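You operate a simulated robot arm through the tools that you are given. There is no shell and no other tool. Be economical: measure what you need, move in short steps, check, and stop when the job is done.

You run a simulated two-armed robot. Do the job below in one go: nothing can be reset, and whatever is moved stays where it is left.

TASK
On the top of the covers table, fold the cloth rag in half, so that its two long edges meet.
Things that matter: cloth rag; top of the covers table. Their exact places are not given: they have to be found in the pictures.

It is judged by the outcome, as a careful person would: the job done as asked, and still so three seconds after it is handed in. It fails if anything else is knocked over, pushed out of place, dropped, spilled or broken. Lids that push on must go on centred and level and be pressed home; caps that screw on are set level and turned clockwise until they are tight. Flat cloth is picked up by pressing the open fingertips on it (5 to 10 N) and closing them slowly along it; thin cloth reads only 2 to 8 mm in the jaws.

THE ROBOT
Two 7-joint arms with two-finger parallel grippers on one trunk, on a base that drives. Base frame: it is fixed to the floor where the robot stands at the start and does not move with it; the origin is under the middle of the robot, x ahead of it, y to its left, z up. Lengths are in mm, angles in degrees, forces in N, time in s.
The left shoulder is at the start at [70, 177, 1070], the right one opposite. With the tool pointing down near the work surface each hand reaches from about 280 to 720 mm from the robot's upright axis, wherever it stands, measured 20 degrees to its own side. Places, roughly: top of the covers table [600, 400, 800]. Payload 3.43 kg a hand.
The tool frame of a hand sits at the grasp point between the pads (the TCP): z along the fingers, y along the line on which they close. The tips reach 30 mm beyond it. The gripper opens to 94 mm. The fingers are 28 mm wide and 10 mm thick; the gripper's body (50 by 96 mm) begins 55 mm behind the TCP.
Orientation is that of the tool frame in the base frame, as a unit quaternion [x, y, z, w]. With the fingers straight down and closing along the base's y, the tool's x points along the base's -x, its y along +y and its z along -z.

THE INTERFACE
- The arms move only by the tool send_rows. It takes "left_commands", "right_commands" or both (then of equal length, played together; a hand with none holds still); each is a list that holds one entry, the list of rows, each a list of 7 numbers: the shift along the base's x, y, z in mm, then the turn, a rotation vector about the base's x, y, z in degrees, then the gripper command, from -1 (shut) to 1 (fully open), values between in proportion. In form: [[[tx, ty, tz, wx, wy, wz, grip], ...]]. A call has 1 to 20 rows; each row is the pose to reach, as a shift and turn from the pose commanded when the call began. Each row takes 0.2 s and may step no farther than 50 mm and 8.6 degrees from the row before; otherwise, or with a gripper value out of range, the whole call is refused. Where a pose cannot be reached the arm comes as near as it can. A force on the tool above 40 N (or 10 N above the force at the start of the call, whichever is more), or a blocked arm, ends the call early, and 0.2 s more pass. The fingers move at their own pace (about 153 mm/s each) and stop on an object; they squeeze with about 41 N. The grip force told is the motor's: it shows also when the fingers shut on nothing. Time passes only in rows, and 0.2 s behind the last, so rows that repeat a pose let the fingers close. The reply holds the time, the measured pose of the TCP, the force on the tool along the base axes, the opening and the grip force, in the units named above and with some noise, with the torque about the TCP (base axes, N m) and any sound that the robot's microphone picked up.
- Cameras (640 x 400 px; columns grow to the right, rows downward): "scene" is now at [121.3, 18.1, 1385.3]; the picture's right is [0.27, -0.96, 0.00], its down [-0.72, -0.20, -0.67] and it looks along [0.64, 0.18, -0.74] (base axes); focal length 286 px, centre (320, 200). "left" rides on the left gripper at [76, -14, -102] in its tool frame; the picture's right is [0.18, 0.98, 0.00], its down [-0.75, 0.14, -0.64] and it looks along [-0.63, 0.12, 0.77] (tool axes); focal length 243 px, centre (320, 200). "right" rides on the right gripper at [76, 14, -102] in its tool frame; the picture's right is [-0.18, 0.98, 0.00], its down [-0.75, -0.14, -0.64] and it looks along [-0.63, -0.12, 0.77] (tool axes); focal length 243 px, centre (320, 200).
- camera(camera): a new picture of that camera. It takes no simulated time.
- lift_body(by): slides the trunk up (or, below 0, down) by that many mm; the arms and the scene camera ride with it, the base frame stays. It gives what a move gives, with no picture.
- steer(legs): drives the robot by 1 to 6 legs, each [ahead, turn to the left] in mm and degrees, along the robot's own axes; the way and the turn of a leg run together, so that a leg with both is an arc; at most 1500 mm and 180 degrees a leg. The arms and the cameras ride along, it lands a little off, and it stops where it bumps. It gives what a move gives.
- pan_tilt(pan, tilt): turns the head with the scene camera to pan (to the left, within 86 degrees either way) and tilt (down, from -29 to 69), counted from straight ahead of the robot. It gives what a move gives.
- measure_at(camera, pixels): for up to 12 pixels [column, row] of the newest picture of that camera ("zoom" is the newest enlarged one), the place [x, y, z] in the base frame of the surface seen there, good to about 2 mm, but the place of the scene camera against the robot may be out by one fixed shift of up to 18 mm in any direction. It takes no simulated time.
- inspect(camera, box): a new picture of the part [left, top, right, bottom] of that camera's present view, enlarged. It takes no simulated time.
- hand_in(): hands the job in; it is judged then, once.

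Keep the steps short. Do not move on a guess: measure, check each grasp and each placing, and mend mistakes. In all there are 80 turns and 70 pictures (those below and enlarged ones count). Leave the grippers open and the arms clear of the work at the hand-in unless told otherwise, and finish with a single line.

The tools are called after "Request:" as name(argument=value, ...) on one line, values as JSON. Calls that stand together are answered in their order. send_rows: Moves the arms, as the interface text tells. Its arguments: {"type":"object","properties":{"left_commands":{"type":"array"},"right_commands":{"type":"array"}},"required":[]} The other tools are called the same way: lift_body (by) slides the trunk up or down; steer (legs) drives the base; pan_tilt (pan, tilt) turns the head that bears the scene camera; camera (camera) takes a picture; measure_at (camera, pixels) gives the place of the surface under pixels of a picture; inspect (camera, box) takes an enlarged picture of a part of a camera's view; hand_in () hands the job in.

At the start:

```text
time: 0.0
left_eef_pos: [426.2, 405.5, 1030.8]
left_orientation: [0.0, 1.0, -0.002, 0.0]
left_wrist_force: [0.2, -1.3, 0.0]
left_ft_torque: [0.0, -0.01, 0.0]
left_width: 94.0
left_finger_force: 0.1
right_eef_pos: [355.3, -48.6, 973.1]
right_orientation: [-0.001, 1.0, 0.0, 0.0]
right_wrist_force: [0.2, -0.1, -0.4]
right_ft_torque: [-0.04, 0.02, -0.02]
right_width: 93.9
right_finger_force: 0.1
trunk travel left (down, up): [-650.0, 190.0]
robot x, y, heading: [-0.1, -4.5, 0.2]
head pan, tilt: [15.7, 48.1]
```

scene: 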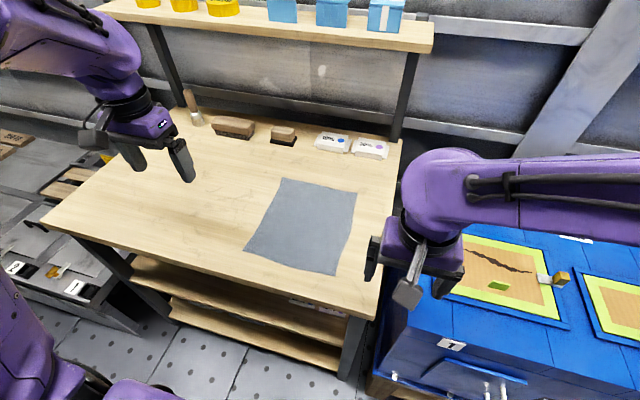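
right: 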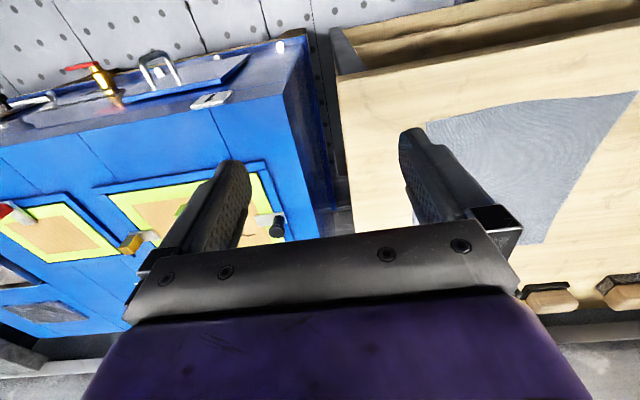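
left: 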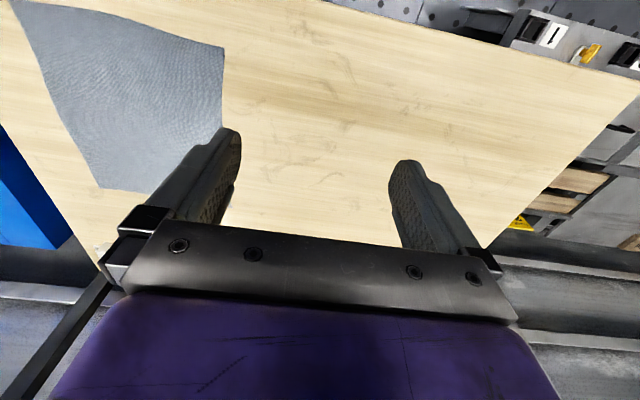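

The grey rag lies on the wooden table, with corners near scene pixels (283,178), (357,192), (335,275) and (243,250). I'll measure those corners, the edge midpoints and some table points.

Request:
measure_at(camera="scene", pixels=[[283, 179], [356, 193], [335, 273], [245, 250], [320, 186], [348, 232], [290, 263], [265, 212], [300, 225], [200, 210], [375, 260], [370, 160]])

Request:
inspect(camera="scene", box=[220, 160, 380, 290])

Request:
measure_at(camera="left", pixels=[[223, 49], [221, 130], [102, 187], [14, 3], [100, 20], [60, 100], [160, 150]])

```text
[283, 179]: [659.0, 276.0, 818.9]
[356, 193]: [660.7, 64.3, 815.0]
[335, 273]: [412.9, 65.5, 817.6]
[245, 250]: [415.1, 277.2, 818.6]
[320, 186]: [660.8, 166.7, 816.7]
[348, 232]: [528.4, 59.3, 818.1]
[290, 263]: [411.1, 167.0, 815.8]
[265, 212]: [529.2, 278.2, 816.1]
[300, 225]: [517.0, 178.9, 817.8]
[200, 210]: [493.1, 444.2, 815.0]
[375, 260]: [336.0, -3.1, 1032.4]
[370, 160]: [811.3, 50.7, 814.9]
```

```text
3.08 times, centred on (300, 225) of scene
```

zoom: 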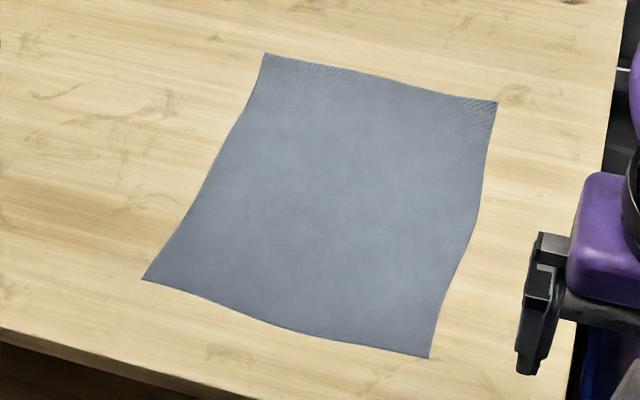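

```text
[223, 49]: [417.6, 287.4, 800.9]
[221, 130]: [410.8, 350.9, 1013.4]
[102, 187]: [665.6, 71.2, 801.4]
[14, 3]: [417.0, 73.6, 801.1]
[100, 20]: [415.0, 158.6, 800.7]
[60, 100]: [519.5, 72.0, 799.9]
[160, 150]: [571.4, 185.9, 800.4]
```

Using the left camera, which isn't shifted, the rag spans x 417–665 and y 72–287 on a table at z≈800. The long edges therefore run along x, at y≈72 and y≈287. I plan to put the left hand near the far corner (x≈640) and the right hand near the near corner (x≈440), then carry both together across y. Before touching anything, I'll check high up that both hands reach the left edge.

Request:
send_rows(left_commands=[[[40, -20, 0, 0, 0, 0, 1], [80, -40, 0, 0, 0, 0, 1], [120, -60, 0, 0, 0, 0, 1], [160, -80, 0, 0, 0, 0, 1], [200, -100, -20, 0, 0, 0, 1], [214, -110, -40, 0, 0, 0, 1], [214, -110, -60, 0, 0, 0, 1], [214, -110, -80, 0, 0, 0, 1], [214, -110, -80, 0, 0, 0, 1]]], right_commands=[[[10, 40, 0, 0, 0, 0, 1], [20, 80, 0, 0, 0, 0, 1], [30, 120, 0, 0, 0, 0, 1], [40, 160, 0, 0, 0, 0, 1], [50, 200, 0, 0, 0, 0, 1], [60, 240, 0, 0, 0, 0, 1], [75, 280, 0, 0, 0, 0, 1], [85, 320, 0, 0, 0, 0, 1], [85, 340, 0, 0, 0, 0, 1]]])

Request:
camera(camera="scene")

```text
time: 2.0
left_eef_pos: [641.0, 298.4, 947.7]
left_orientation: [0.0, 1.0, -0.001, 0.0]
left_wrist_force: [0.0, 0.1, 0.0]
left_ft_torque: [-0.02, -0.01, 0.01]
left_width: 94.0
left_finger_force: 0.1
right_eef_pos: [420.4, 216.7, 974.4]
right_orientation: [-0.001, 1.0, -0.001, 0.001]
right_wrist_force: [0.2, 1.3, -0.2]
right_ft_torque: [0.01, 0.02, 0.0]
right_width: 93.9
right_finger_force: 0.0
right hand out of reach, approached as far as the arm can: row 7, 8, 9
trunk travel left (down, up): [-650.0, 190.0]
robot x, y, heading: [-2.5, 1.4, 0.2]
head pan, tilt: [15.7, 48.1]
```

```text
65 pictures are left
```

scene: 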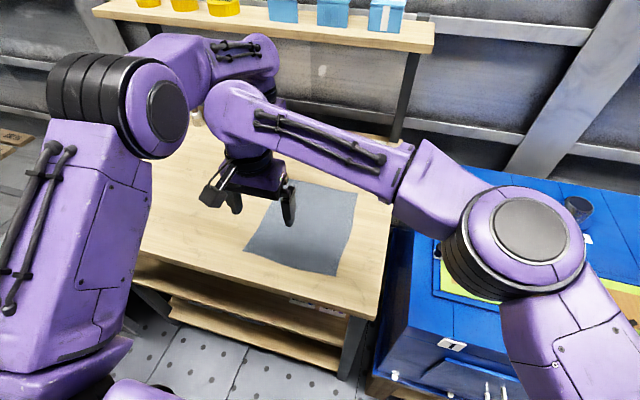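

The right hand stops at y≈217, short of the left edge, so the robot needs to stand about 170 mm further left, centred on the rag. I'll bring both hands back over the front and up, then look to the left for free floor.

Request:
send_rows(left_commands=[[[-40, 20, 20, 0, 0, 0, 1], [-80, 40, 40, 0, 0, 0, 1], [-120, 50, 60, 0, 0, 0, 1], [-160, 50, 80, 0, 0, 0, 1], [-200, 50, 80, 0, 0, 0, 1], [-240, 50, 80, 0, 0, 0, 1], [-270, 50, 80, 0, 0, 0, 1], [-290, 50, 80, 0, 0, 0, 1], [-290, 50, 80, 0, 0, 0, 1]]], right_commands=[[[-10, -40, 10, 0, 0, 0, 1], [-20, -80, 20, 0, 0, 0, 1], [-30, -120, 30, 0, 0, 0, 1], [-40, -160, 40, 0, 0, 0, 1], [-50, -200, 50, 0, 0, 0, 1], [-60, -240, 50, 0, 0, 0, 1], [-75, -280, 50, 0, 0, 0, 1], [-85, -320, 50, 0, 0, 0, 1], [-85, -360, 50, 0, 0, 0, 1]]])

Request:
pan_tilt(pan=80, tilt=40)

Request:
camera(camera="scene")

```text
time: 4.0
left_eef_pos: [367.9, 360.5, 1022.7]
left_orientation: [-0.002, 1.0, -0.006, 0.0]
left_wrist_force: [0.4, 0.3, -0.3]
left_ft_torque: [0.03, 0.01, 0.0]
left_width: 93.7
left_finger_force: 0.2
left hand out of reach, approached as far as the arm can: row 7, 8, 9
right_eef_pos: [340.1, -146.2, 1019.2]
right_orientation: [-0.002, 1.0, 0.002, 0.0]
right_wrist_force: [-0.5, -0.3, -0.5]
right_ft_torque: [0.0, 0.0, -0.01]
right_width: 93.8
right_finger_force: 0.0
trunk travel left (down, up): [-650.0, 190.0]
robot x, y, heading: [1.3, 2.7, 0.3]
head pan, tilt: [15.7, 48.1]
```

```text
time: 5.3
left_eef_pos: [367.4, 363.6, 1019.4]
left_orientation: [-0.001, 1.0, -0.008, -0.001]
left_wrist_force: [1.0, 0.8, 0.0]
left_ft_torque: [-0.02, 0.0, -0.03]
left_width: 94.2
left_finger_force: 0.0
right_eef_pos: [340.6, -144.7, 1018.2]
right_orientation: [-0.001, 1.0, 0.0, 0.001]
right_wrist_force: [-0.1, -0.4, 0.0]
right_ft_torque: [0.0, 0.0, 0.03]
right_width: 94.1
right_finger_force: 0.0
trunk travel left (down, up): [-650.0, 190.0]
robot x, y, heading: [-0.2, 2.3, -0.1]
head pan, tilt: [80.0, 40.0]
```

```text
64 pictures are left
```

scene: 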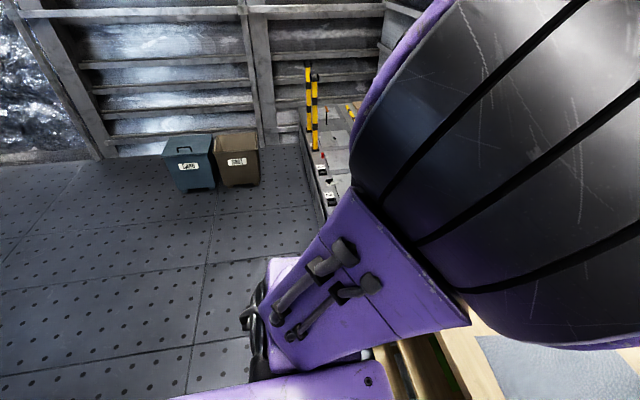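

The floor is open to the left and behind-left. I'll back off in an S-curve, which shifts the robot about 175 mm left, stopping short of the table to check.

Request:
steer(legs=[[-235, -45], [-235, 45], [330, 0]])

Request:
pan_tilt(pan=0, tilt=52)

Request:
camera(camera="scene")

```text
time: 11.7
left_eef_pos: [281.4, 535.5, 1019.9]
left_orientation: [0.006, 1.0, -0.008, -0.001]
left_wrist_force: [0.0, -0.1, -0.4]
left_ft_torque: [0.01, -0.02, -0.02]
left_width: 93.8
left_finger_force: 0.1
right_eef_pos: [243.9, 27.4, 1018.8]
right_orientation: [0.007, 1.0, 0.001, 0.0]
right_wrist_force: [0.4, -0.4, 0.5]
right_ft_torque: [-0.03, 0.0, 0.01]
right_width: 93.7
right_finger_force: 0.1
trunk travel left (down, up): [-650.0, 190.0]
robot x, y, heading: [-93.7, 177.6, -0.6]
head pan, tilt: [80.0, 40.0]
```

```text
time: 13.2
left_eef_pos: [280.4, 535.0, 1018.9]
left_orientation: [0.006, 1.0, -0.01, -0.001]
left_wrist_force: [0.2, -0.3, 0.2]
left_ft_torque: [-0.02, 0.01, 0.03]
left_width: 93.8
left_finger_force: 0.0
right_eef_pos: [243.9, 27.1, 1018.4]
right_orientation: [0.007, 1.0, 0.0, 0.0]
right_wrist_force: [-0.3, -1.2, -1.6]
right_ft_torque: [-0.01, 0.02, 0.01]
right_width: 94.0
right_finger_force: 0.1
trunk travel left (down, up): [-650.0, 190.0]
robot x, y, heading: [-96.3, 177.3, -1.0]
head pan, tilt: [0.0, 52.0]
```

```text
63 pictures are left
```

scene: 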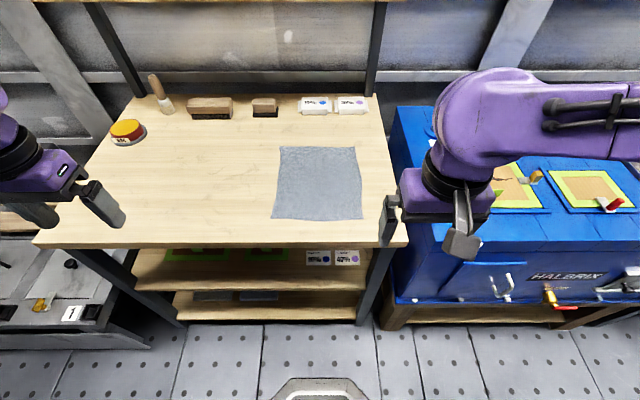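

The robot is now centred in y and heading nearly straight. I'll drive the last 80 mm forward.

Request:
steer(legs=[[80, 0.7]])

Request:
camera(camera="scene")

```text
time: 14.3
left_eef_pos: [357.7, 539.3, 1018.7]
left_orientation: [-0.001, 1.0, -0.01, -0.001]
left_wrist_force: [1.0, 0.3, -0.6]
left_ft_torque: [0.01, -0.01, -0.01]
left_width: 93.9
left_finger_force: 0.0
right_eef_pos: [326.0, 30.9, 1017.2]
right_orientation: [0.0, 1.0, 0.0, 0.0]
right_wrist_force: [-0.1, -1.2, 0.3]
right_ft_torque: [-0.01, 0.01, 0.02]
right_width: 94.1
right_finger_force: 0.0
trunk travel left (down, up): [-650.0, 190.0]
robot x, y, heading: [-13.9, 177.7, -0.1]
head pan, tilt: [0.0, 52.0]
```

```text
62 pictures are left
```

scene: 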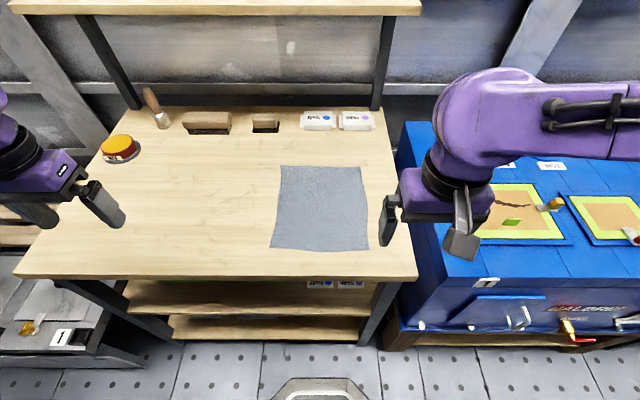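

The robot is in place. I'll move both hands above the right long edge (y≈72), left at x=640 and right at x=440, with fingertips about 60 mm above the table.

Request:
send_rows(left_commands=[[[28, -40, 0, 0, 0, 0, 1], [56, -80, 0, 0, 0, 0, 1], [80, -120, 0, 0, 0, 0, 1], [105, -160, 0, 0, 0, 0, 1], [130, -200, 0, 0, 0, 0, 1], [160, -240, 0, 0, 0, 0, 1], [190, -280, 0, 0, 0, 0, 1], [215, -320, -20, 0, 0, 0, 1], [240, -360, -40, 0, 0, 0, 1], [262, -400, -60, 0, 0, 0, 1], [282, -440, -80, 0, 0, 0, 1], [282, -464, -110, 0, 0, 0, 1], [282, -464, -130, 0, 0, 0, 1], [282, -464, -130, 0, 0, 0, 1]]], right_commands=[[[15, 10, -10, 0, 0, 0, 1], [30, 20, -20, 0, 0, 0, 1], [45, 30, -30, 0, 0, 0, 1], [60, 40, -40, 0, 0, 0, 1], [75, 44, -50, 0, 0, 0, 1], [90, 44, -60, 0, 0, 0, 1], [105, 44, -70, 0, 0, 0, 1], [114, 44, -80, 0, 0, 0, 1], [114, 44, -90, 0, 0, 0, 1], [114, 44, -100, 0, 0, 0, 1], [114, 44, -110, 0, 0, 0, 1], [114, 44, -120, 0, 0, 0, 1], [114, 44, -128, 0, 0, 0, 1], [114, 44, -128, 0, 0, 0, 1]]])

Request:
camera(camera="right")

Request:
camera(camera="left")

Request:
camera(camera="scene")

```text
refused: row 8 steps farther than a row can; nothing moved
```

```text
61 pictures are left
```

right: 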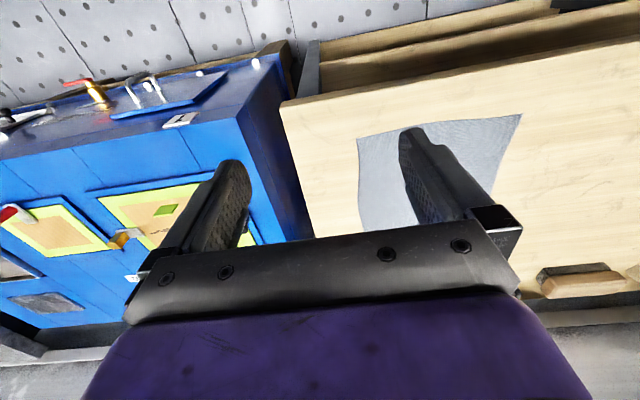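

```text
60 pictures are left
```

left: 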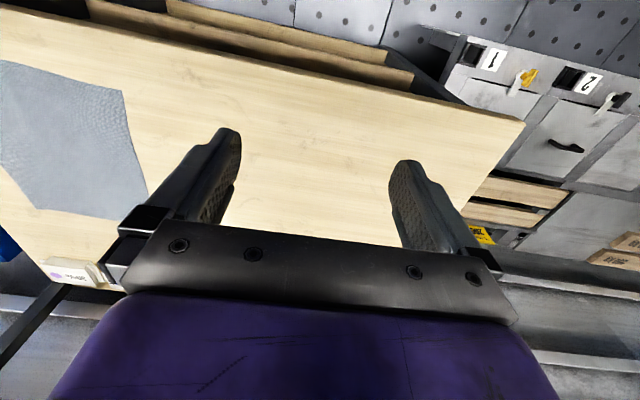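

```text
59 pictures are left
```

scene: 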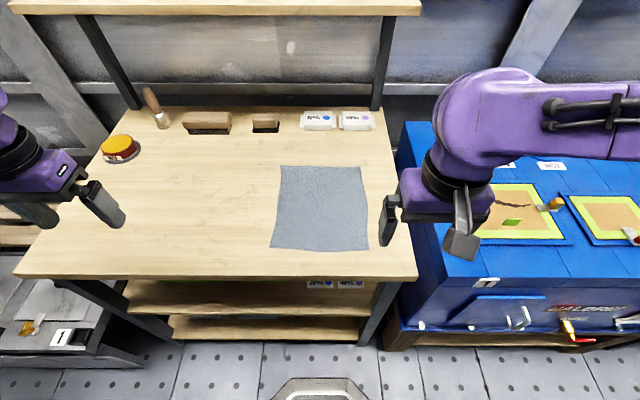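

Nothing moved, because one step was too long. I'll send the same path with smaller steps.

Request:
send_rows(left_commands=[[[24, -38, 0, 0, 0, 0, 1], [48, -76, 0, 0, 0, 0, 1], [72, -114, 0, 0, 0, 0, 1], [96, -152, 0, 0, 0, 0, 1], [120, -190, 0, 0, 0, 0, 1], [144, -228, 0, 0, 0, 0, 1], [168, -266, 0, 0, 0, 0, 1], [192, -304, 0, 0, 0, 0, 1], [216, -342, -10, 0, 0, 0, 1], [240, -380, -20, 0, 0, 0, 1], [262, -418, -40, 0, 0, 0, 1], [282, -446, -65, 0, 0, 0, 1], [282, -464, -90, 0, 0, 0, 1], [282, -464, -115, 0, 0, 0, 1], [282, -464, -130, 0, 0, 0, 1], [282, -464, -130, 0, 0, 0, 1]]], right_commands=[[[15, 10, -10, 0, 0, 0, 1], [30, 20, -20, 0, 0, 0, 1], [45, 30, -30, 0, 0, 0, 1], [60, 40, -40, 0, 0, 0, 1], [75, 44, -50, 0, 0, 0, 1], [90, 44, -60, 0, 0, 0, 1], [105, 44, -70, 0, 0, 0, 1], [114, 44, -80, 0, 0, 0, 1], [114, 44, -90, 0, 0, 0, 1], [114, 44, -100, 0, 0, 0, 1], [114, 44, -110, 0, 0, 0, 1], [114, 44, -120, 0, 0, 0, 1], [114, 44, -128, 0, 0, 0, 1], [114, 44, -128, 0, 0, 0, 1], [114, 44, -128, 0, 0, 0, 1], [114, 44, -128, 0, 0, 0, 1]]])

Request:
camera(camera="right")

Request:
camera(camera="left")

Request:
camera(camera="scene")

```text
time: 17.7
left_eef_pos: [602.7, 111.4, 910.2]
left_orientation: [0.003, 1.0, -0.009, 0.001]
left_wrist_force: [-0.2, -0.6, -0.4]
left_ft_torque: [-0.01, 0.0, -0.01]
left_width: 94.3
left_finger_force: 0.1
left hand out of reach, approached as far as the arm can: row 11, 12, 13, 14, 15, 16
right_eef_pos: [438.5, 74.8, 889.7]
right_orientation: [0.001, 1.0, 0.001, 0.001]
right_wrist_force: [-0.2, -0.3, 0.7]
right_ft_torque: [0.02, 0.0, 0.01]
right_width: 93.8
right_finger_force: 0.1
trunk travel left (down, up): [-650.0, 190.0]
robot x, y, heading: [-10.6, 175.9, -0.2]
head pan, tilt: [0.0, 52.0]
```

```text
58 pictures are left
```

right: 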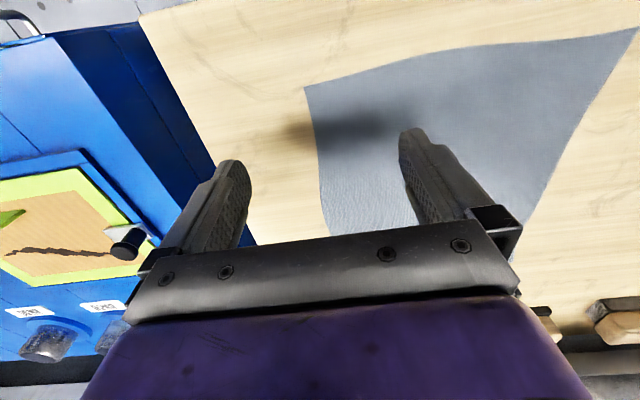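

```text
57 pictures are left
```

left: 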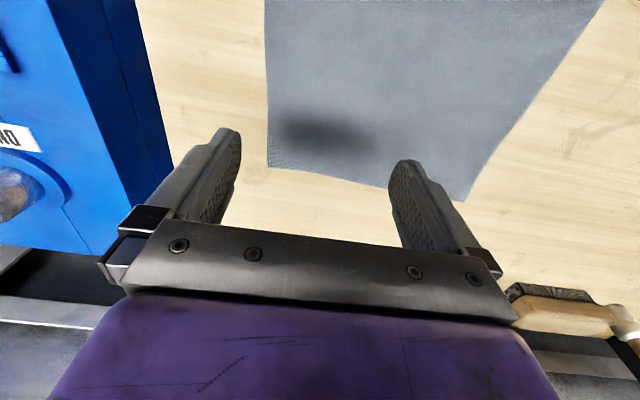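

```text
56 pictures are left
```

scene: 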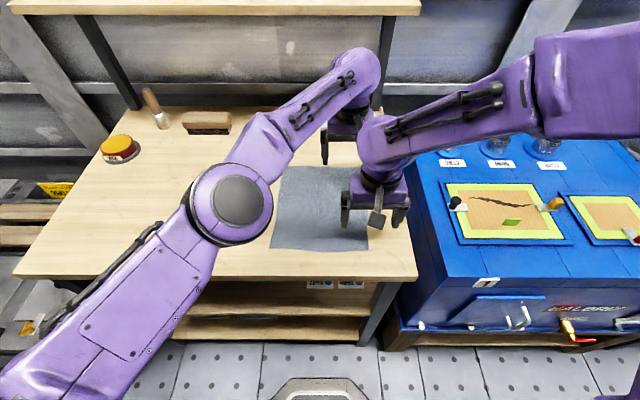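

The left arm stops short at (603, 111). There's floor room ahead of the base, about 100 mm to the table front, so I'll drive 75 mm closer. The fingertips are 60 mm above the table and nothing on it is in their way.

Request:
steer(legs=[[75, 0.2]])

Request:
camera(camera="scene")

```text
time: 18.7
left_eef_pos: [673.2, 113.8, 912.7]
left_orientation: [0.002, 1.0, -0.011, 0.003]
left_wrist_force: [-0.3, -0.7, 0.3]
left_ft_torque: [-0.01, -0.01, 0.0]
left_width: 93.8
left_finger_force: 0.1
right_eef_pos: [511.5, 76.0, 890.5]
right_orientation: [0.0, 1.0, 0.001, 0.002]
right_wrist_force: [0.2, -0.3, -0.6]
right_ft_torque: [-0.01, 0.01, -0.01]
right_width: 93.8
right_finger_force: 0.0
trunk travel left (down, up): [-650.0, 190.0]
robot x, y, heading: [62.8, 177.1, 0.2]
head pan, tilt: [0.0, 52.0]
```

```text
55 pictures are left
```

scene: 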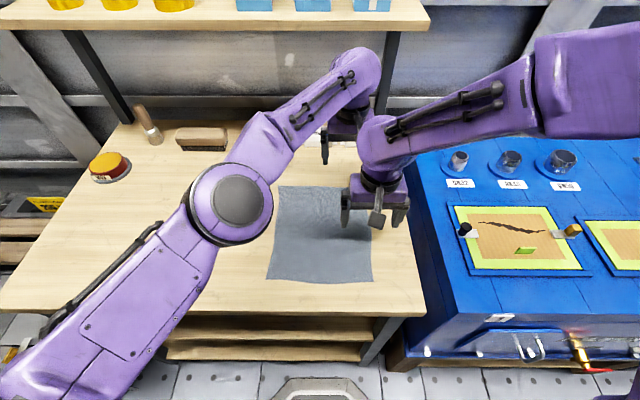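

There was no bump. Now I'll bring the left hand back to x≈640 and the right to x≈440, both at y≈85, and narrow the jaws to about 24 mm.

Request:
send_rows(left_commands=[[[-11, -9, -10, 0, 0, 0, 0.5], [-22, -18, -20, 0, 0, 0, 0], [-33, -28, -30, 0, 0, 0, -0.5], [-33, -28, -30, 0, 0, 0, -0.5], [-33, -28, -30, 0, 0, 0, -0.5]]], right_commands=[[[-24, 3, -4, 0, 0, 0, 0.5], [-48, 6, -8, 0, 0, 0, 0], [-71, 9, -10, 0, 0, 0, -0.5], [-71, 9, -10, 0, 0, 0, -0.5], [-71, 9, -10, 0, 0, 0, -0.5]]])

Request:
camera(camera="right")

Request:
camera(camera="left")

```text
time: 19.9
left_eef_pos: [643.6, 83.6, 879.6]
left_orientation: [0.003, 1.0, -0.01, 0.002]
left_wrist_force: [0.1, 0.9, 0.6]
left_ft_torque: [-0.02, 0.0, 0.04]
left_width: 23.6
left_finger_force: 0.0
right_eef_pos: [443.4, 83.1, 880.0]
right_orientation: [0.0, 1.0, 0.0, 0.0]
right_wrist_force: [0.1, -0.6, 1.0]
right_ft_torque: [-0.02, 0.0, -0.01]
right_width: 23.4
right_finger_force: 0.0
trunk travel left (down, up): [-650.0, 190.0]
robot x, y, heading: [58.8, 177.8, 0.1]
head pan, tilt: [0.0, 52.0]
```

```text
54 pictures are left
```

right: 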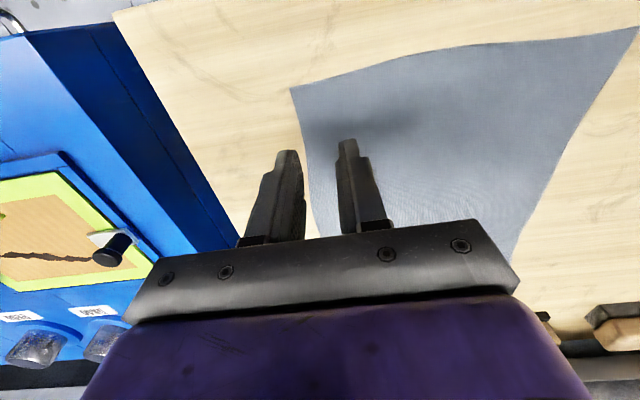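

```text
53 pictures are left
```

left: 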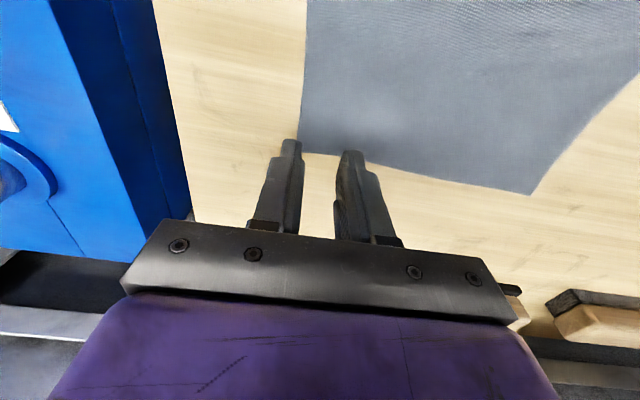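

Now I'll measure the right edge as each wrist camera sees it.

Request:
measure_at(camera="right", pixels=[[291, 90], [299, 120], [303, 145], [309, 175], [315, 210], [350, 75], [500, 50], [636, 30], [360, 120]])

Request:
measure_at(camera="left", pixels=[[307, 5], [304, 50], [302, 100], [300, 140], [420, 173], [532, 193], [340, 120], [330, 153]])

Request:
inspect(camera="left", box=[220, 80, 420, 205])

```text
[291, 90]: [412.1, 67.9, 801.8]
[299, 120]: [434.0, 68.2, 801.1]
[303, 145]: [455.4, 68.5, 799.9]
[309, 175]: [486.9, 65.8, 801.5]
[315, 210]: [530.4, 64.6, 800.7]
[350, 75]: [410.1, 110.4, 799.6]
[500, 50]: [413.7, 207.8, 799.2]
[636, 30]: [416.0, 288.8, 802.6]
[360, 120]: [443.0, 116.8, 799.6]
```

```text
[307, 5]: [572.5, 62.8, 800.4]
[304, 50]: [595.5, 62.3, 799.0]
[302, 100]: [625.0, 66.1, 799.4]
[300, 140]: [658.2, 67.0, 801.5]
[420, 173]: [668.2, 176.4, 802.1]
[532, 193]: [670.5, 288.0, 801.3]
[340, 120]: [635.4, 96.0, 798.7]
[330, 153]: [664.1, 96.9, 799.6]
```

```text
3.20 times, centred on (320, 142) of left
```

zoom: 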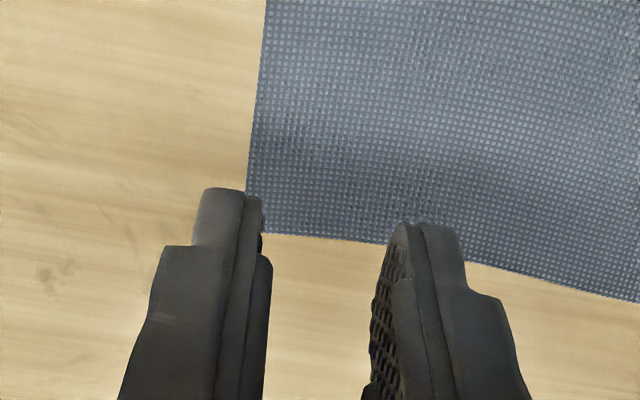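

The right edge runs at y≈67 and the cloth spans x 412–669. With the jaws centred at y≈83.5 and open 24 mm, the outer finger sits on the very edge and the inner one about 30 mm in. I'll shift each hand nearer its corner and lower to just above the cloth.

Request:
send_rows(left_commands=[[[3, 0, -12, 0, 0, 0, -0.5], [6, 0, -24, 0, 0, 0, -0.5], [6, 0, -36, 0, 0, 0, -0.5], [6, 0, -45, 0, 0, 0, -0.5], [6, 0, -45, 0, 0, 0, -0.5]]], right_commands=[[[-5, 0, -12, 0, 0, 0, -0.5], [-10, 0, -24, 0, 0, 0, -0.5], [-10, 0, -36, 0, 0, 0, -0.5], [-10, 0, -45, 0, 0, 0, -0.5], [-10, 0, -45, 0, 0, 0, -0.5]]])

Request:
inspect(camera="right", box=[220, 80, 420, 205])

Request:
inspect(camera="left", box=[220, 80, 420, 205])

```text
time: 21.1
left_eef_pos: [650.2, 83.4, 836.6]
left_orientation: [0.003, 1.0, -0.011, 0.002]
left_wrist_force: [0.4, 0.1, -0.5]
left_ft_torque: [-0.02, 0.0, -0.01]
left_width: 23.4
left_finger_force: 0.1
right_eef_pos: [430.6, 83.9, 835.3]
right_orientation: [-0.001, 1.0, 0.001, -0.001]
right_wrist_force: [0.0, 0.5, 0.0]
right_ft_torque: [0.02, 0.0, -0.03]
right_width: 23.9
right_finger_force: 0.0
trunk travel left (down, up): [-650.0, 190.0]
robot x, y, heading: [58.0, 175.3, 0.2]
head pan, tilt: [0.0, 52.0]
```

```text
3.20 times, centred on (320, 142) of right
```

zoom: 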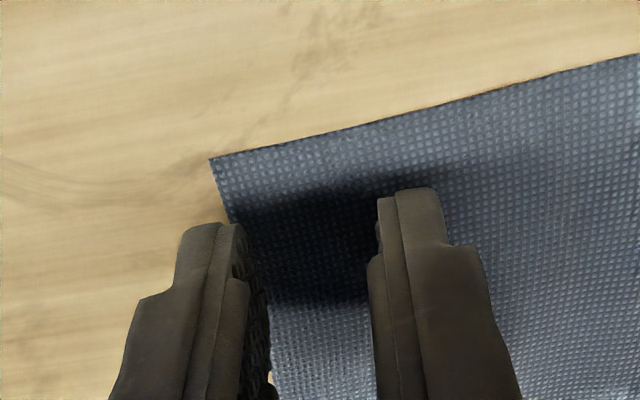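

```text
3.20 times, centred on (320, 142) of left
```

zoom: 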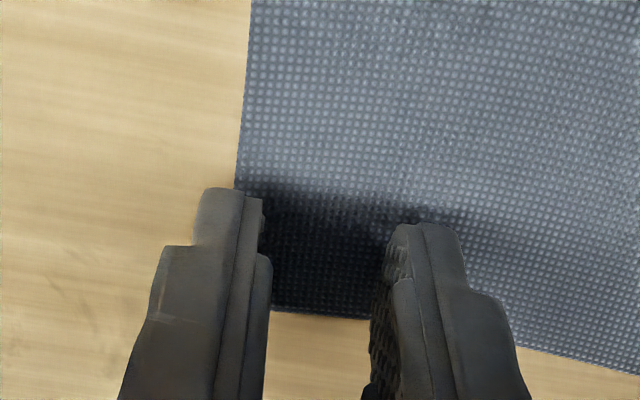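

The outer fingers straddle the edge as planned. I'll press down gently with both hands and read the force.

Request:
send_rows(left_commands=[[[0, 0, -2, 0, 0, 0, -0.5], [0, 0, -4, 0, 0, 0, -0.5], [0, 0, -5.5, 0, 0, 0, -0.5], [0, 0, -5.5, 0, 0, 0, -0.5]]], right_commands=[[[0, 0, -2, 0, 0, 0, -0.5], [0, 0, -4, 0, 0, 0, -0.5], [0, 0, -5, 0, 0, 0, -0.5], [0, 0, -5, 0, 0, 0, -0.5]]])

```text
time: 22.1
left_eef_pos: [649.2, 83.7, 831.8]
left_orientation: [0.002, 1.0, -0.01, 0.003]
left_wrist_force: [1.0, 0.3, 5.4]
left_ft_torque: [0.14, -0.08, -0.05]
left_width: 23.2
left_finger_force: 0.0
right_eef_pos: [433.1, 84.9, 831.0]
right_orientation: [0.001, 1.0, 0.0, 0.001]
right_wrist_force: [0.4, -1.8, 5.9]
right_ft_torque: [-0.05, 0.02, 0.03]
right_width: 23.7
right_finger_force: 0.0
trunk travel left (down, up): [-650.0, 190.0]
robot x, y, heading: [60.0, 176.5, 0.3]
head pan, tilt: [0.0, 52.0]
```

Both hands press with about 5.5 N. Now I'll close both jaws slowly along the cloth.

Request:
send_rows(left_commands=[[[0, 0, -0.5, 0, 0, 0, -0.55], [0, 0, -0.5, 0, 0, 0, -0.6], [0, 0, -0.5, 0, 0, 0, -0.65], [0, 0, -0.5, 0, 0, 0, -0.7], [0, 0, -0.5, 0, 0, 0, -0.75], [0, 0, -0.5, 0, 0, 0, -0.8], [0, 0, -0.5, 0, 0, 0, -0.85], [0, 0, -0.5, 0, 0, 0, -0.9], [0, 0, -0.5, 0, 0, 0, -0.95], [0, 0, -0.5, 0, 0, 0, -1], [0, 0, -0.5, 0, 0, 0, -1]]], right_commands=[[[0, 0, -0.5, 0, 0, 0, -0.55], [0, 0, -0.5, 0, 0, 0, -0.6], [0, 0, -0.5, 0, 0, 0, -0.65], [0, 0, -0.5, 0, 0, 0, -0.7], [0, 0, -0.5, 0, 0, 0, -0.75], [0, 0, -0.5, 0, 0, 0, -0.8], [0, 0, -0.5, 0, 0, 0, -0.85], [0, 0, -0.5, 0, 0, 0, -0.9], [0, 0, -0.5, 0, 0, 0, -0.95], [0, 0, -0.5, 0, 0, 0, -1], [0, 0, -0.5, 0, 0, 0, -1]]])

Request:
inspect(camera="right", box=[220, 80, 420, 205])

Request:
inspect(camera="left", box=[220, 80, 420, 205])

```text
time: 24.5
left_eef_pos: [649.0, 84.7, 831.6]
left_orientation: [0.003, 1.0, -0.01, 0.002]
left_wrist_force: [-1.1, -0.2, 4.0]
left_ft_torque: [0.01, -0.01, 0.01]
left_width: 0.2
left_finger_force: 32.8
right_eef_pos: [432.1, 83.9, 831.0]
right_orientation: [0.001, 1.0, 0.0, 0.002]
right_wrist_force: [1.8, -0.6, 22.3]
right_ft_torque: [0.0, 0.11, 0.01]
right_width: 0.1
right_finger_force: 32.8
trunk travel left (down, up): [-650.0, 190.0]
robot x, y, heading: [59.0, 176.4, -0.0]
head pan, tilt: [0.0, 52.0]
```

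```text
3.20 times, centred on (320, 142) of right
```

zoom: 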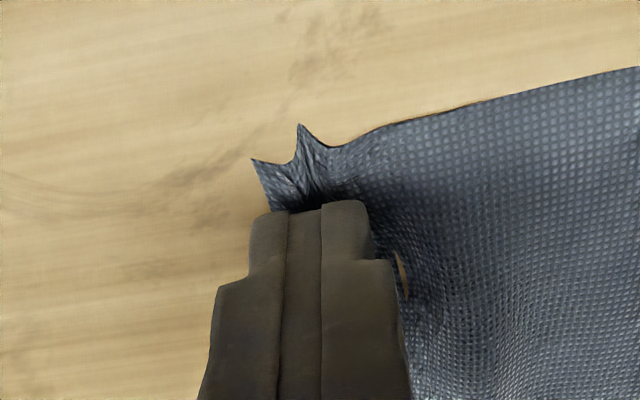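

```text
3.20 times, centred on (320, 142) of left
```

zoom: 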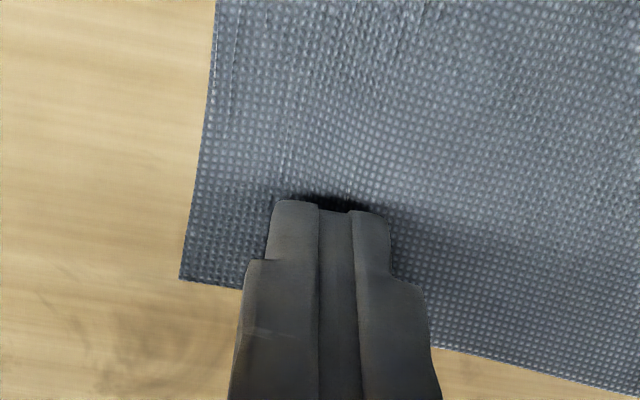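

Both widths read 0.1–0.2 mm, so nothing is held. The left jaws slid over the cloth, and the right ones bunched it a little below the tips. I'll lift both straight up to see.

Request:
send_rows(left_commands=[[[0, 0, 4, 0, 0, 0, -1], [0, 0, 10, 0, 0, 0, -1], [0, 0, 20, 0, 0, 0, -1], [0, 0, 20, 0, 0, 0, -1]]], right_commands=[[[0, 0, 4, 0, 0, 0, -1], [0, 0, 10, 0, 0, 0, -1], [0, 0, 20, 0, 0, 0, -1], [0, 0, 20, 0, 0, 0, -1]]])

Request:
camera(camera="right")

Request:
camera(camera="left")

```text
time: 25.5
left_eef_pos: [651.0, 83.8, 850.1]
left_orientation: [0.001, 1.0, -0.01, 0.002]
left_wrist_force: [0.3, -0.1, -0.1]
left_ft_torque: [0.01, -0.01, 0.01]
left_width: 0.0
left_finger_force: 32.9
right_eef_pos: [433.3, 84.6, 849.8]
right_orientation: [0.001, 1.0, 0.001, 0.0]
right_wrist_force: [0.5, -0.7, -0.2]
right_ft_torque: [0.01, 0.01, 0.02]
right_width: 0.0
right_finger_force: 33.2
trunk travel left (down, up): [-650.0, 190.0]
robot x, y, heading: [59.9, 181.9, 0.3]
head pan, tilt: [0.0, 52.0]
```

```text
47 pictures are left
```

right: 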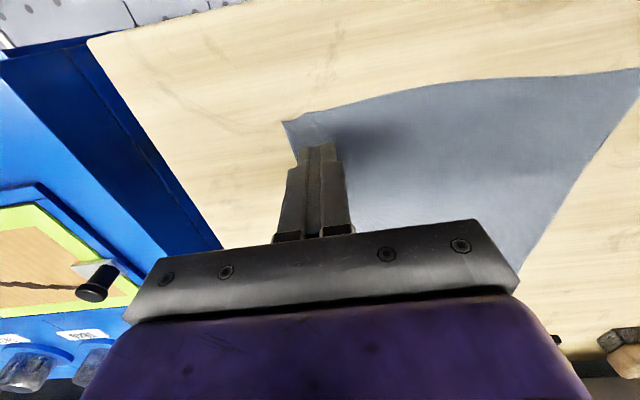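

```text
46 pictures are left
```

left: 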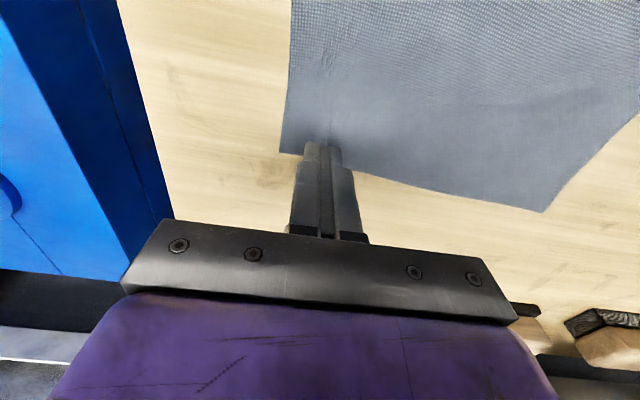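

Neither hand holds cloth, and the rag is still nearly flat. For the next try both fingertips need to be fully on the cloth. I'll measure where the edge is now.

Request:
measure_at(camera="right", pixels=[[284, 123], [292, 148], [330, 112], [430, 88], [630, 72], [350, 200]])

Request:
measure_at(camera="left", pixels=[[290, 10], [287, 80], [283, 120], [281, 151], [370, 172], [543, 210]])

```text
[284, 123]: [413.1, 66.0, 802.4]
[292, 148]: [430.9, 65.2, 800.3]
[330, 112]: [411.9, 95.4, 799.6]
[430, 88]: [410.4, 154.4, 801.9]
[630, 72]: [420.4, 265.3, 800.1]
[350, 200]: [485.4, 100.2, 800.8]
```

```text
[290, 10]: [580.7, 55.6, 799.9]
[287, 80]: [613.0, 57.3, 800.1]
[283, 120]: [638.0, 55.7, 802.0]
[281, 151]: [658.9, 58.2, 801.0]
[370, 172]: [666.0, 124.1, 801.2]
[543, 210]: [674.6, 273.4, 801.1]
```

The near corner is at (413, 66) and the far corner at about (659, 58). I'll open to 26 mm and centre each hand about 24 mm inside its edge, with both tips on cloth, then lower to first contact.

Request:
send_rows(left_commands=[[[-2, -3, 0, 0, 0, 0, -0.45], [-2, -3, -8, 0, 0, 0, -0.45], [-2, -3, -15, 0, 0, 0, -0.45], [-2, -3, -19.5, 0, 0, 0, -0.45], [-2, -3, -19.5, 0, 0, 0, -0.45]]], right_commands=[[[0, 5, 0, 0, 0, 0, -0.45], [0, 5, -8, 0, 0, 0, -0.45], [0, 5, -15, 0, 0, 0, -0.45], [0, 5, -19.5, 0, 0, 0, -0.45], [0, 5, -19.5, 0, 0, 0, -0.45]]])

Request:
inspect(camera="right", box=[220, 80, 420, 205])

Request:
inspect(camera="left", box=[220, 80, 420, 205])

```text
time: 26.7
left_eef_pos: [647.9, 81.1, 831.3]
left_orientation: [0.003, 1.0, -0.01, 0.003]
left_wrist_force: [1.3, -1.3, 7.7]
left_ft_torque: [0.15, -0.04, -0.01]
left_width: 25.4
left_finger_force: 0.1
right_eef_pos: [432.5, 89.5, 831.3]
right_orientation: [0.0, 1.0, 0.001, 0.003]
right_wrist_force: [3.5, -0.3, 15.6]
right_ft_torque: [-0.21, -0.01, 0.04]
right_width: 25.7
right_finger_force: 0.0
trunk travel left (down, up): [-650.0, 190.0]
robot x, y, heading: [59.9, 179.9, -0.0]
head pan, tilt: [0.0, 52.0]
```

```text
3.20 times, centred on (320, 142) of right
```

zoom: 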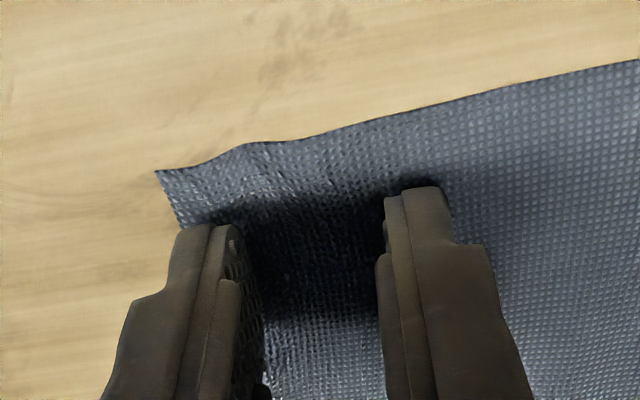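

```text
3.20 times, centred on (320, 142) of left
```

zoom: 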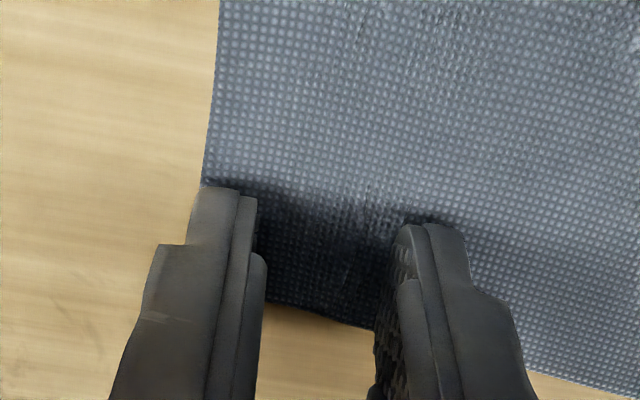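

Both tips are on the cloth, the left pressing 7.7 N and the right 15.6 N. I'll ease the right up 0.7 mm and close slowly.

Request:
send_rows(left_commands=[[[0, 0, 0, 0, 0, 0, -0.48], [0, 0, 0, 0, 0, 0, -0.51], [0, 0, 0, 0, 0, 0, -0.54], [0, 0, 0, 0, 0, 0, -0.57], [0, 0, 0, 0, 0, 0, -0.6], [0, 0, 0, 0, 0, 0, -0.63], [0, 0, 0, 0, 0, 0, -0.66], [0, 0, 0, 0, 0, 0, -0.69], [0, 0, 0, 0, 0, 0, -0.72], [0, 0, 0, 0, 0, 0, -0.75], [0, 0, 0, 0, 0, 0, -0.78]]], right_commands=[[[0, 0, 0.7, 0, 0, 0, -0.48], [0, 0, 0.7, 0, 0, 0, -0.51], [0, 0, 0.7, 0, 0, 0, -0.54], [0, 0, 0.7, 0, 0, 0, -0.57], [0, 0, 0.7, 0, 0, 0, -0.6], [0, 0, 0.7, 0, 0, 0, -0.63], [0, 0, 0.7, 0, 0, 0, -0.66], [0, 0, 0.7, 0, 0, 0, -0.69], [0, 0, 0.7, 0, 0, 0, -0.72], [0, 0, 0.7, 0, 0, 0, -0.75], [0, 0, 0.7, 0, 0, 0, -0.78]]])

Request:
inspect(camera="right", box=[220, 80, 420, 205])

Request:
inspect(camera="left", box=[220, 80, 420, 205])

```text
time: 29.1
left_eef_pos: [646.3, 82.3, 831.6]
left_orientation: [0.001, 1.0, -0.011, 0.003]
left_wrist_force: [-1.4, 0.3, 18.1]
left_ft_torque: [0.24, -0.03, 0.02]
left_width: 9.9
left_finger_force: 0.0
right_eef_pos: [431.8, 90.7, 831.7]
right_orientation: [0.0, 1.0, -0.001, 0.002]
right_wrist_force: [0.7, 0.3, 0.2]
right_ft_torque: [0.01, 0.01, 0.05]
right_width: 10.4
right_finger_force: 0.0
trunk travel left (down, up): [-650.0, 190.0]
robot x, y, heading: [59.9, 175.6, -0.0]
head pan, tilt: [0.0, 52.0]
```

```text
3.20 times, centred on (320, 142) of right
```

zoom: 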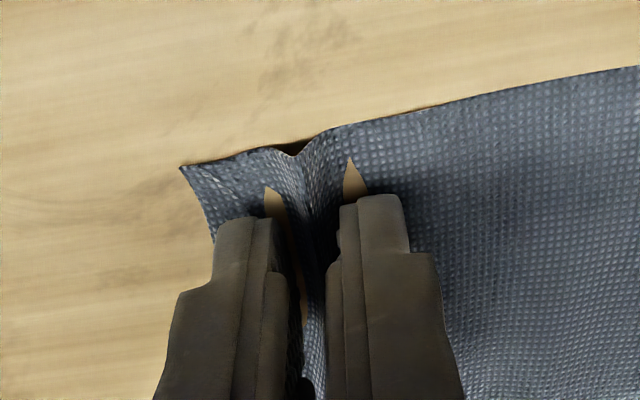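

```text
3.20 times, centred on (320, 142) of left
```

zoom: 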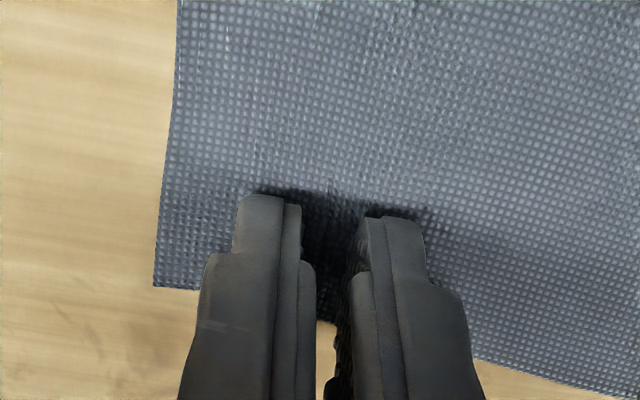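

The right hand has formed a good ridge between its fingers. The left hand's inner finger did all the dragging because that hand is tilted about −1.3° about x. I'll close the right fully, and meanwhile reopen the left slowly and correct its tilt.

Request:
send_rows(left_commands=[[[0, 0, 0, 0, 0, 0, -0.74], [0, 0, 0, 0, 0, 0, -0.7], [0, 0, 0, 0, 0, 0, -0.66], [0, 0, 0, 0, 0, 0, -0.62], [0, 0, 0, 0, 0, 0, -0.58], [0, 0, 0, 0, 0, 0, -0.54], [0, 0, 0, 0, 0, 0, -0.5], [0, 0, 0, 0, 0, 0, -0.45], [0, 0, 5, 1.3, 0, 0, -0.45], [0, 0, 10, 1.3, 0, 0, -0.45], [0, 0, 10, 1.3, 0, 0, -0.45]]], right_commands=[[[0, 0, 0, 0, 0, 0, -0.82], [0, 0, 0, 0, 0, 0, -0.86], [0, 0, 0, 0, 0, 0, -0.9], [0, 0, 0, 0, 0, 0, -0.94], [0, 0, 0, 0, 0, 0, -0.98], [0, 0, 0, 0, 0, 0, -1], [0, 0, 0, 0, 0, 0, -1], [0, 0, 0, 0, 0, 0, -1], [0, 0, 0, 0, 0, 0, -1], [0, 0, 0, 0, 0, 0, -1], [0, 0, 0, 0, 0, 0, -1]]])

Request:
inspect(camera="right", box=[220, 80, 420, 205])

Request:
camera(camera="left")

```text
time: 31.5
left_eef_pos: [646.5, 81.1, 839.5]
left_orientation: [0.003, 1.0, 0.0, 0.002]
left_wrist_force: [0.0, -0.6, 0.9]
left_ft_torque: [-0.02, 0.0, -0.03]
left_width: 25.6
left_finger_force: 0.1
right_eef_pos: [431.9, 89.2, 830.4]
right_orientation: [-0.001, 1.0, 0.001, 0.001]
right_wrist_force: [-0.2, -0.2, 11.5]
right_ft_torque: [-0.04, 0.05, 0.0]
right_width: 1.7
right_finger_force: 36.3
trunk travel left (down, up): [-650.0, 190.0]
robot x, y, heading: [57.5, 176.1, -0.0]
head pan, tilt: [0.0, 52.0]
```

```text
3.20 times, centred on (320, 142) of right
```

zoom: 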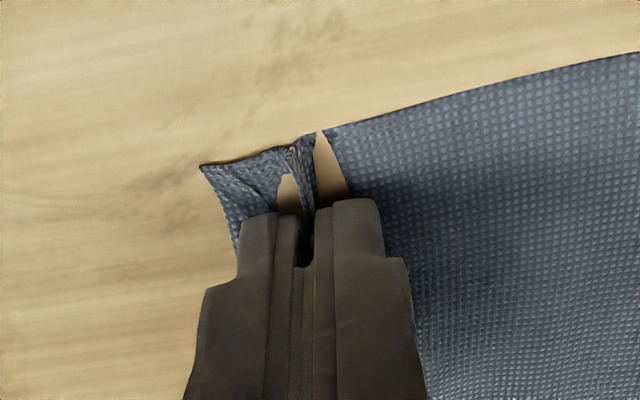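

```text
40 pictures are left
```

left: 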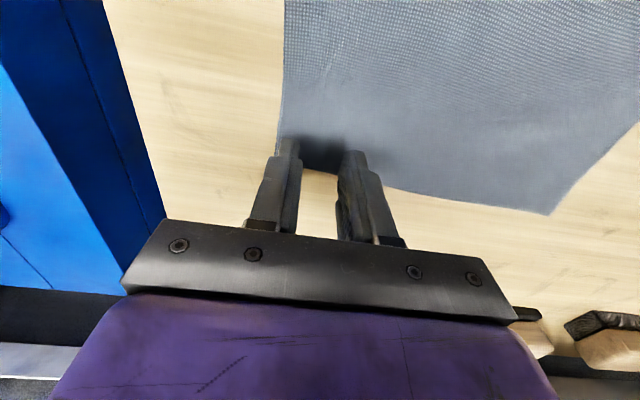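

The right jaw holds cloth, reading 1.7 mm. Now I'll measure the edge at the left hand.

Request:
measure_at(camera="left", pixels=[[284, 60], [280, 110], [278, 135], [390, 187], [546, 213]])

```text
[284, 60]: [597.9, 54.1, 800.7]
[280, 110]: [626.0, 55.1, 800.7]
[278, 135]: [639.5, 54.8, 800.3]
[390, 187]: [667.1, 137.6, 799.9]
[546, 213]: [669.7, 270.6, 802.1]
```

The edge is at y≈55 there. I'll shift the left hand 2 mm outward, press, and check the force.

Request:
send_rows(left_commands=[[[0, -2, -4, 0, 0, 0, -0.45], [0, -2, -7, 0, 0, 0, -0.45], [0, -2, -9, 0, 0, 0, -0.45], [0, -2, -9, 0, 0, 0, -0.45]]])

```text
time: 32.5
left_eef_pos: [646.0, 81.0, 832.1]
left_orientation: [0.002, 1.0, 0.001, 0.001]
left_wrist_force: [0.2, -0.2, 0.3]
left_ft_torque: [0.01, -0.04, -0.01]
left_width: 26.0
left_finger_force: 0.0
right_eef_pos: [432.5, 91.0, 831.5]
right_orientation: [0.0, 1.0, 0.001, 0.0]
right_wrist_force: [0.6, -1.2, 14.5]
right_ft_torque: [0.0, -0.01, 0.01]
right_width: 1.5
right_finger_force: 36.5
trunk travel left (down, up): [-650.0, 190.0]
robot x, y, heading: [60.5, 178.7, 0.1]
head pan, tilt: [0.0, 52.0]
```

Not in contact yet. I'll go another 1.5 mm down, then close slowly.

Request:
send_rows(left_commands=[[[0, 0, -1.2, 0, 0, 0, -0.45], [0, 0, -1.4, 0, 0, 0, -0.45], [0, 0, -1.4, 0, 0, 0, -0.48], [0, 0, -1.4, 0, 0, 0, -0.51], [0, 0, -1.4, 0, 0, 0, -0.54], [0, 0, -1.4, 0, 0, 0, -0.57], [0, 0, -1.4, 0, 0, 0, -0.6], [0, 0, -1.4, 0, 0, 0, -0.63], [0, 0, -1.4, 0, 0, 0, -0.66], [0, 0, -1.4, 0, 0, 0, -0.69]]])

Request:
inspect(camera="left", box=[220, 80, 420, 205])

```text
time: 34.7
left_eef_pos: [645.5, 80.3, 830.2]
left_orientation: [0.001, 1.0, 0.0, 0.003]
left_wrist_force: [1.3, 1.6, 20.3]
left_ft_torque: [-0.12, 0.06, 0.01]
left_width: 14.9
left_finger_force: 0.2
right_eef_pos: [431.0, 92.2, 831.3]
right_orientation: [0.001, 1.0, -0.001, 0.002]
right_wrist_force: [0.3, 0.6, 0.6]
right_ft_torque: [0.0, -0.01, 0.01]
right_width: 1.8
right_finger_force: 37.1
trunk travel left (down, up): [-650.0, 190.0]
robot x, y, heading: [59.5, 177.9, 0.0]
head pan, tilt: [0.0, 52.0]
```

```text
3.20 times, centred on (320, 142) of left
```

zoom: 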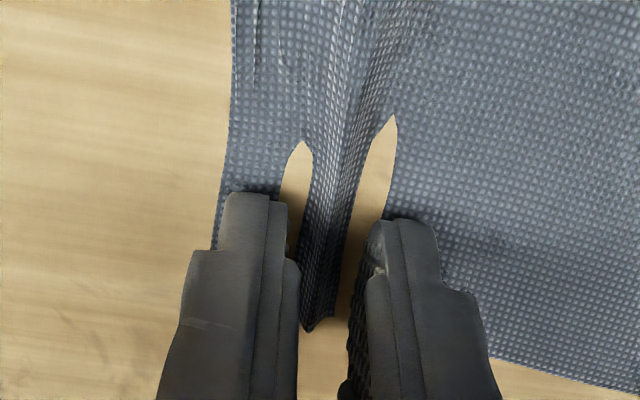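

A clean ridge has formed between the left fingers. I'll ease up 0.8 mm and close fully.

Request:
send_rows(left_commands=[[[0, 0, 0.6, 0, 0, 0, -0.72], [0, 0, 0.6, 0, 0, 0, -0.75], [0, 0, 0.6, 0, 0, 0, -0.78], [0, 0, 0.6, 0, 0, 0, -0.81], [0, 0, 0.6, 0, 0, 0, -0.84], [0, 0, 0.6, 0, 0, 0, -0.87], [0, 0, 0.6, 0, 0, 0, -0.9], [0, 0, 0.6, 0, 0, 0, -0.95], [0, 0, 0.6, 0, 0, 0, -1], [0, 0, 0.6, 0, 0, 0, -1], [0, 0, 0.6, 0, 0, 0, -1]]])

Request:
inspect(camera="left", box=[220, 80, 420, 205])

```text
time: 37.1
left_eef_pos: [645.2, 79.5, 831.2]
left_orientation: [0.003, 1.0, 0.0, 0.003]
left_wrist_force: [-1.4, -2.0, 17.4]
left_ft_torque: [-0.1, 0.08, -0.01]
left_width: 1.7
left_finger_force: 36.4
right_eef_pos: [430.6, 90.2, 830.7]
right_orientation: [0.0, 1.0, -0.001, 0.002]
right_wrist_force: [0.8, 0.3, -0.6]
right_ft_torque: [0.0, 0.01, 0.01]
right_width: 1.6
right_finger_force: 36.5
trunk travel left (down, up): [-650.0, 190.0]
robot x, y, heading: [60.0, 175.1, 0.2]
head pan, tilt: [0.0, 52.0]
```

```text
3.20 times, centred on (320, 142) of left
```

zoom: 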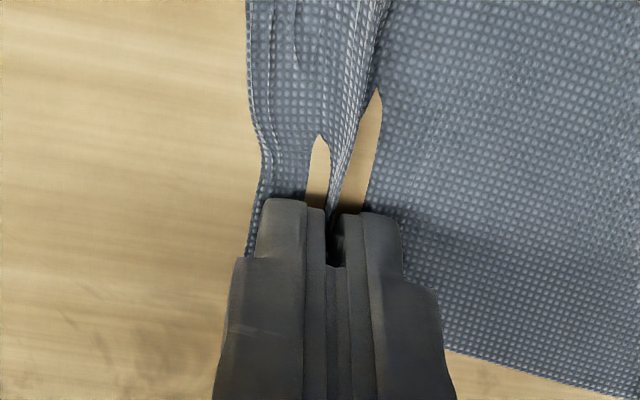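

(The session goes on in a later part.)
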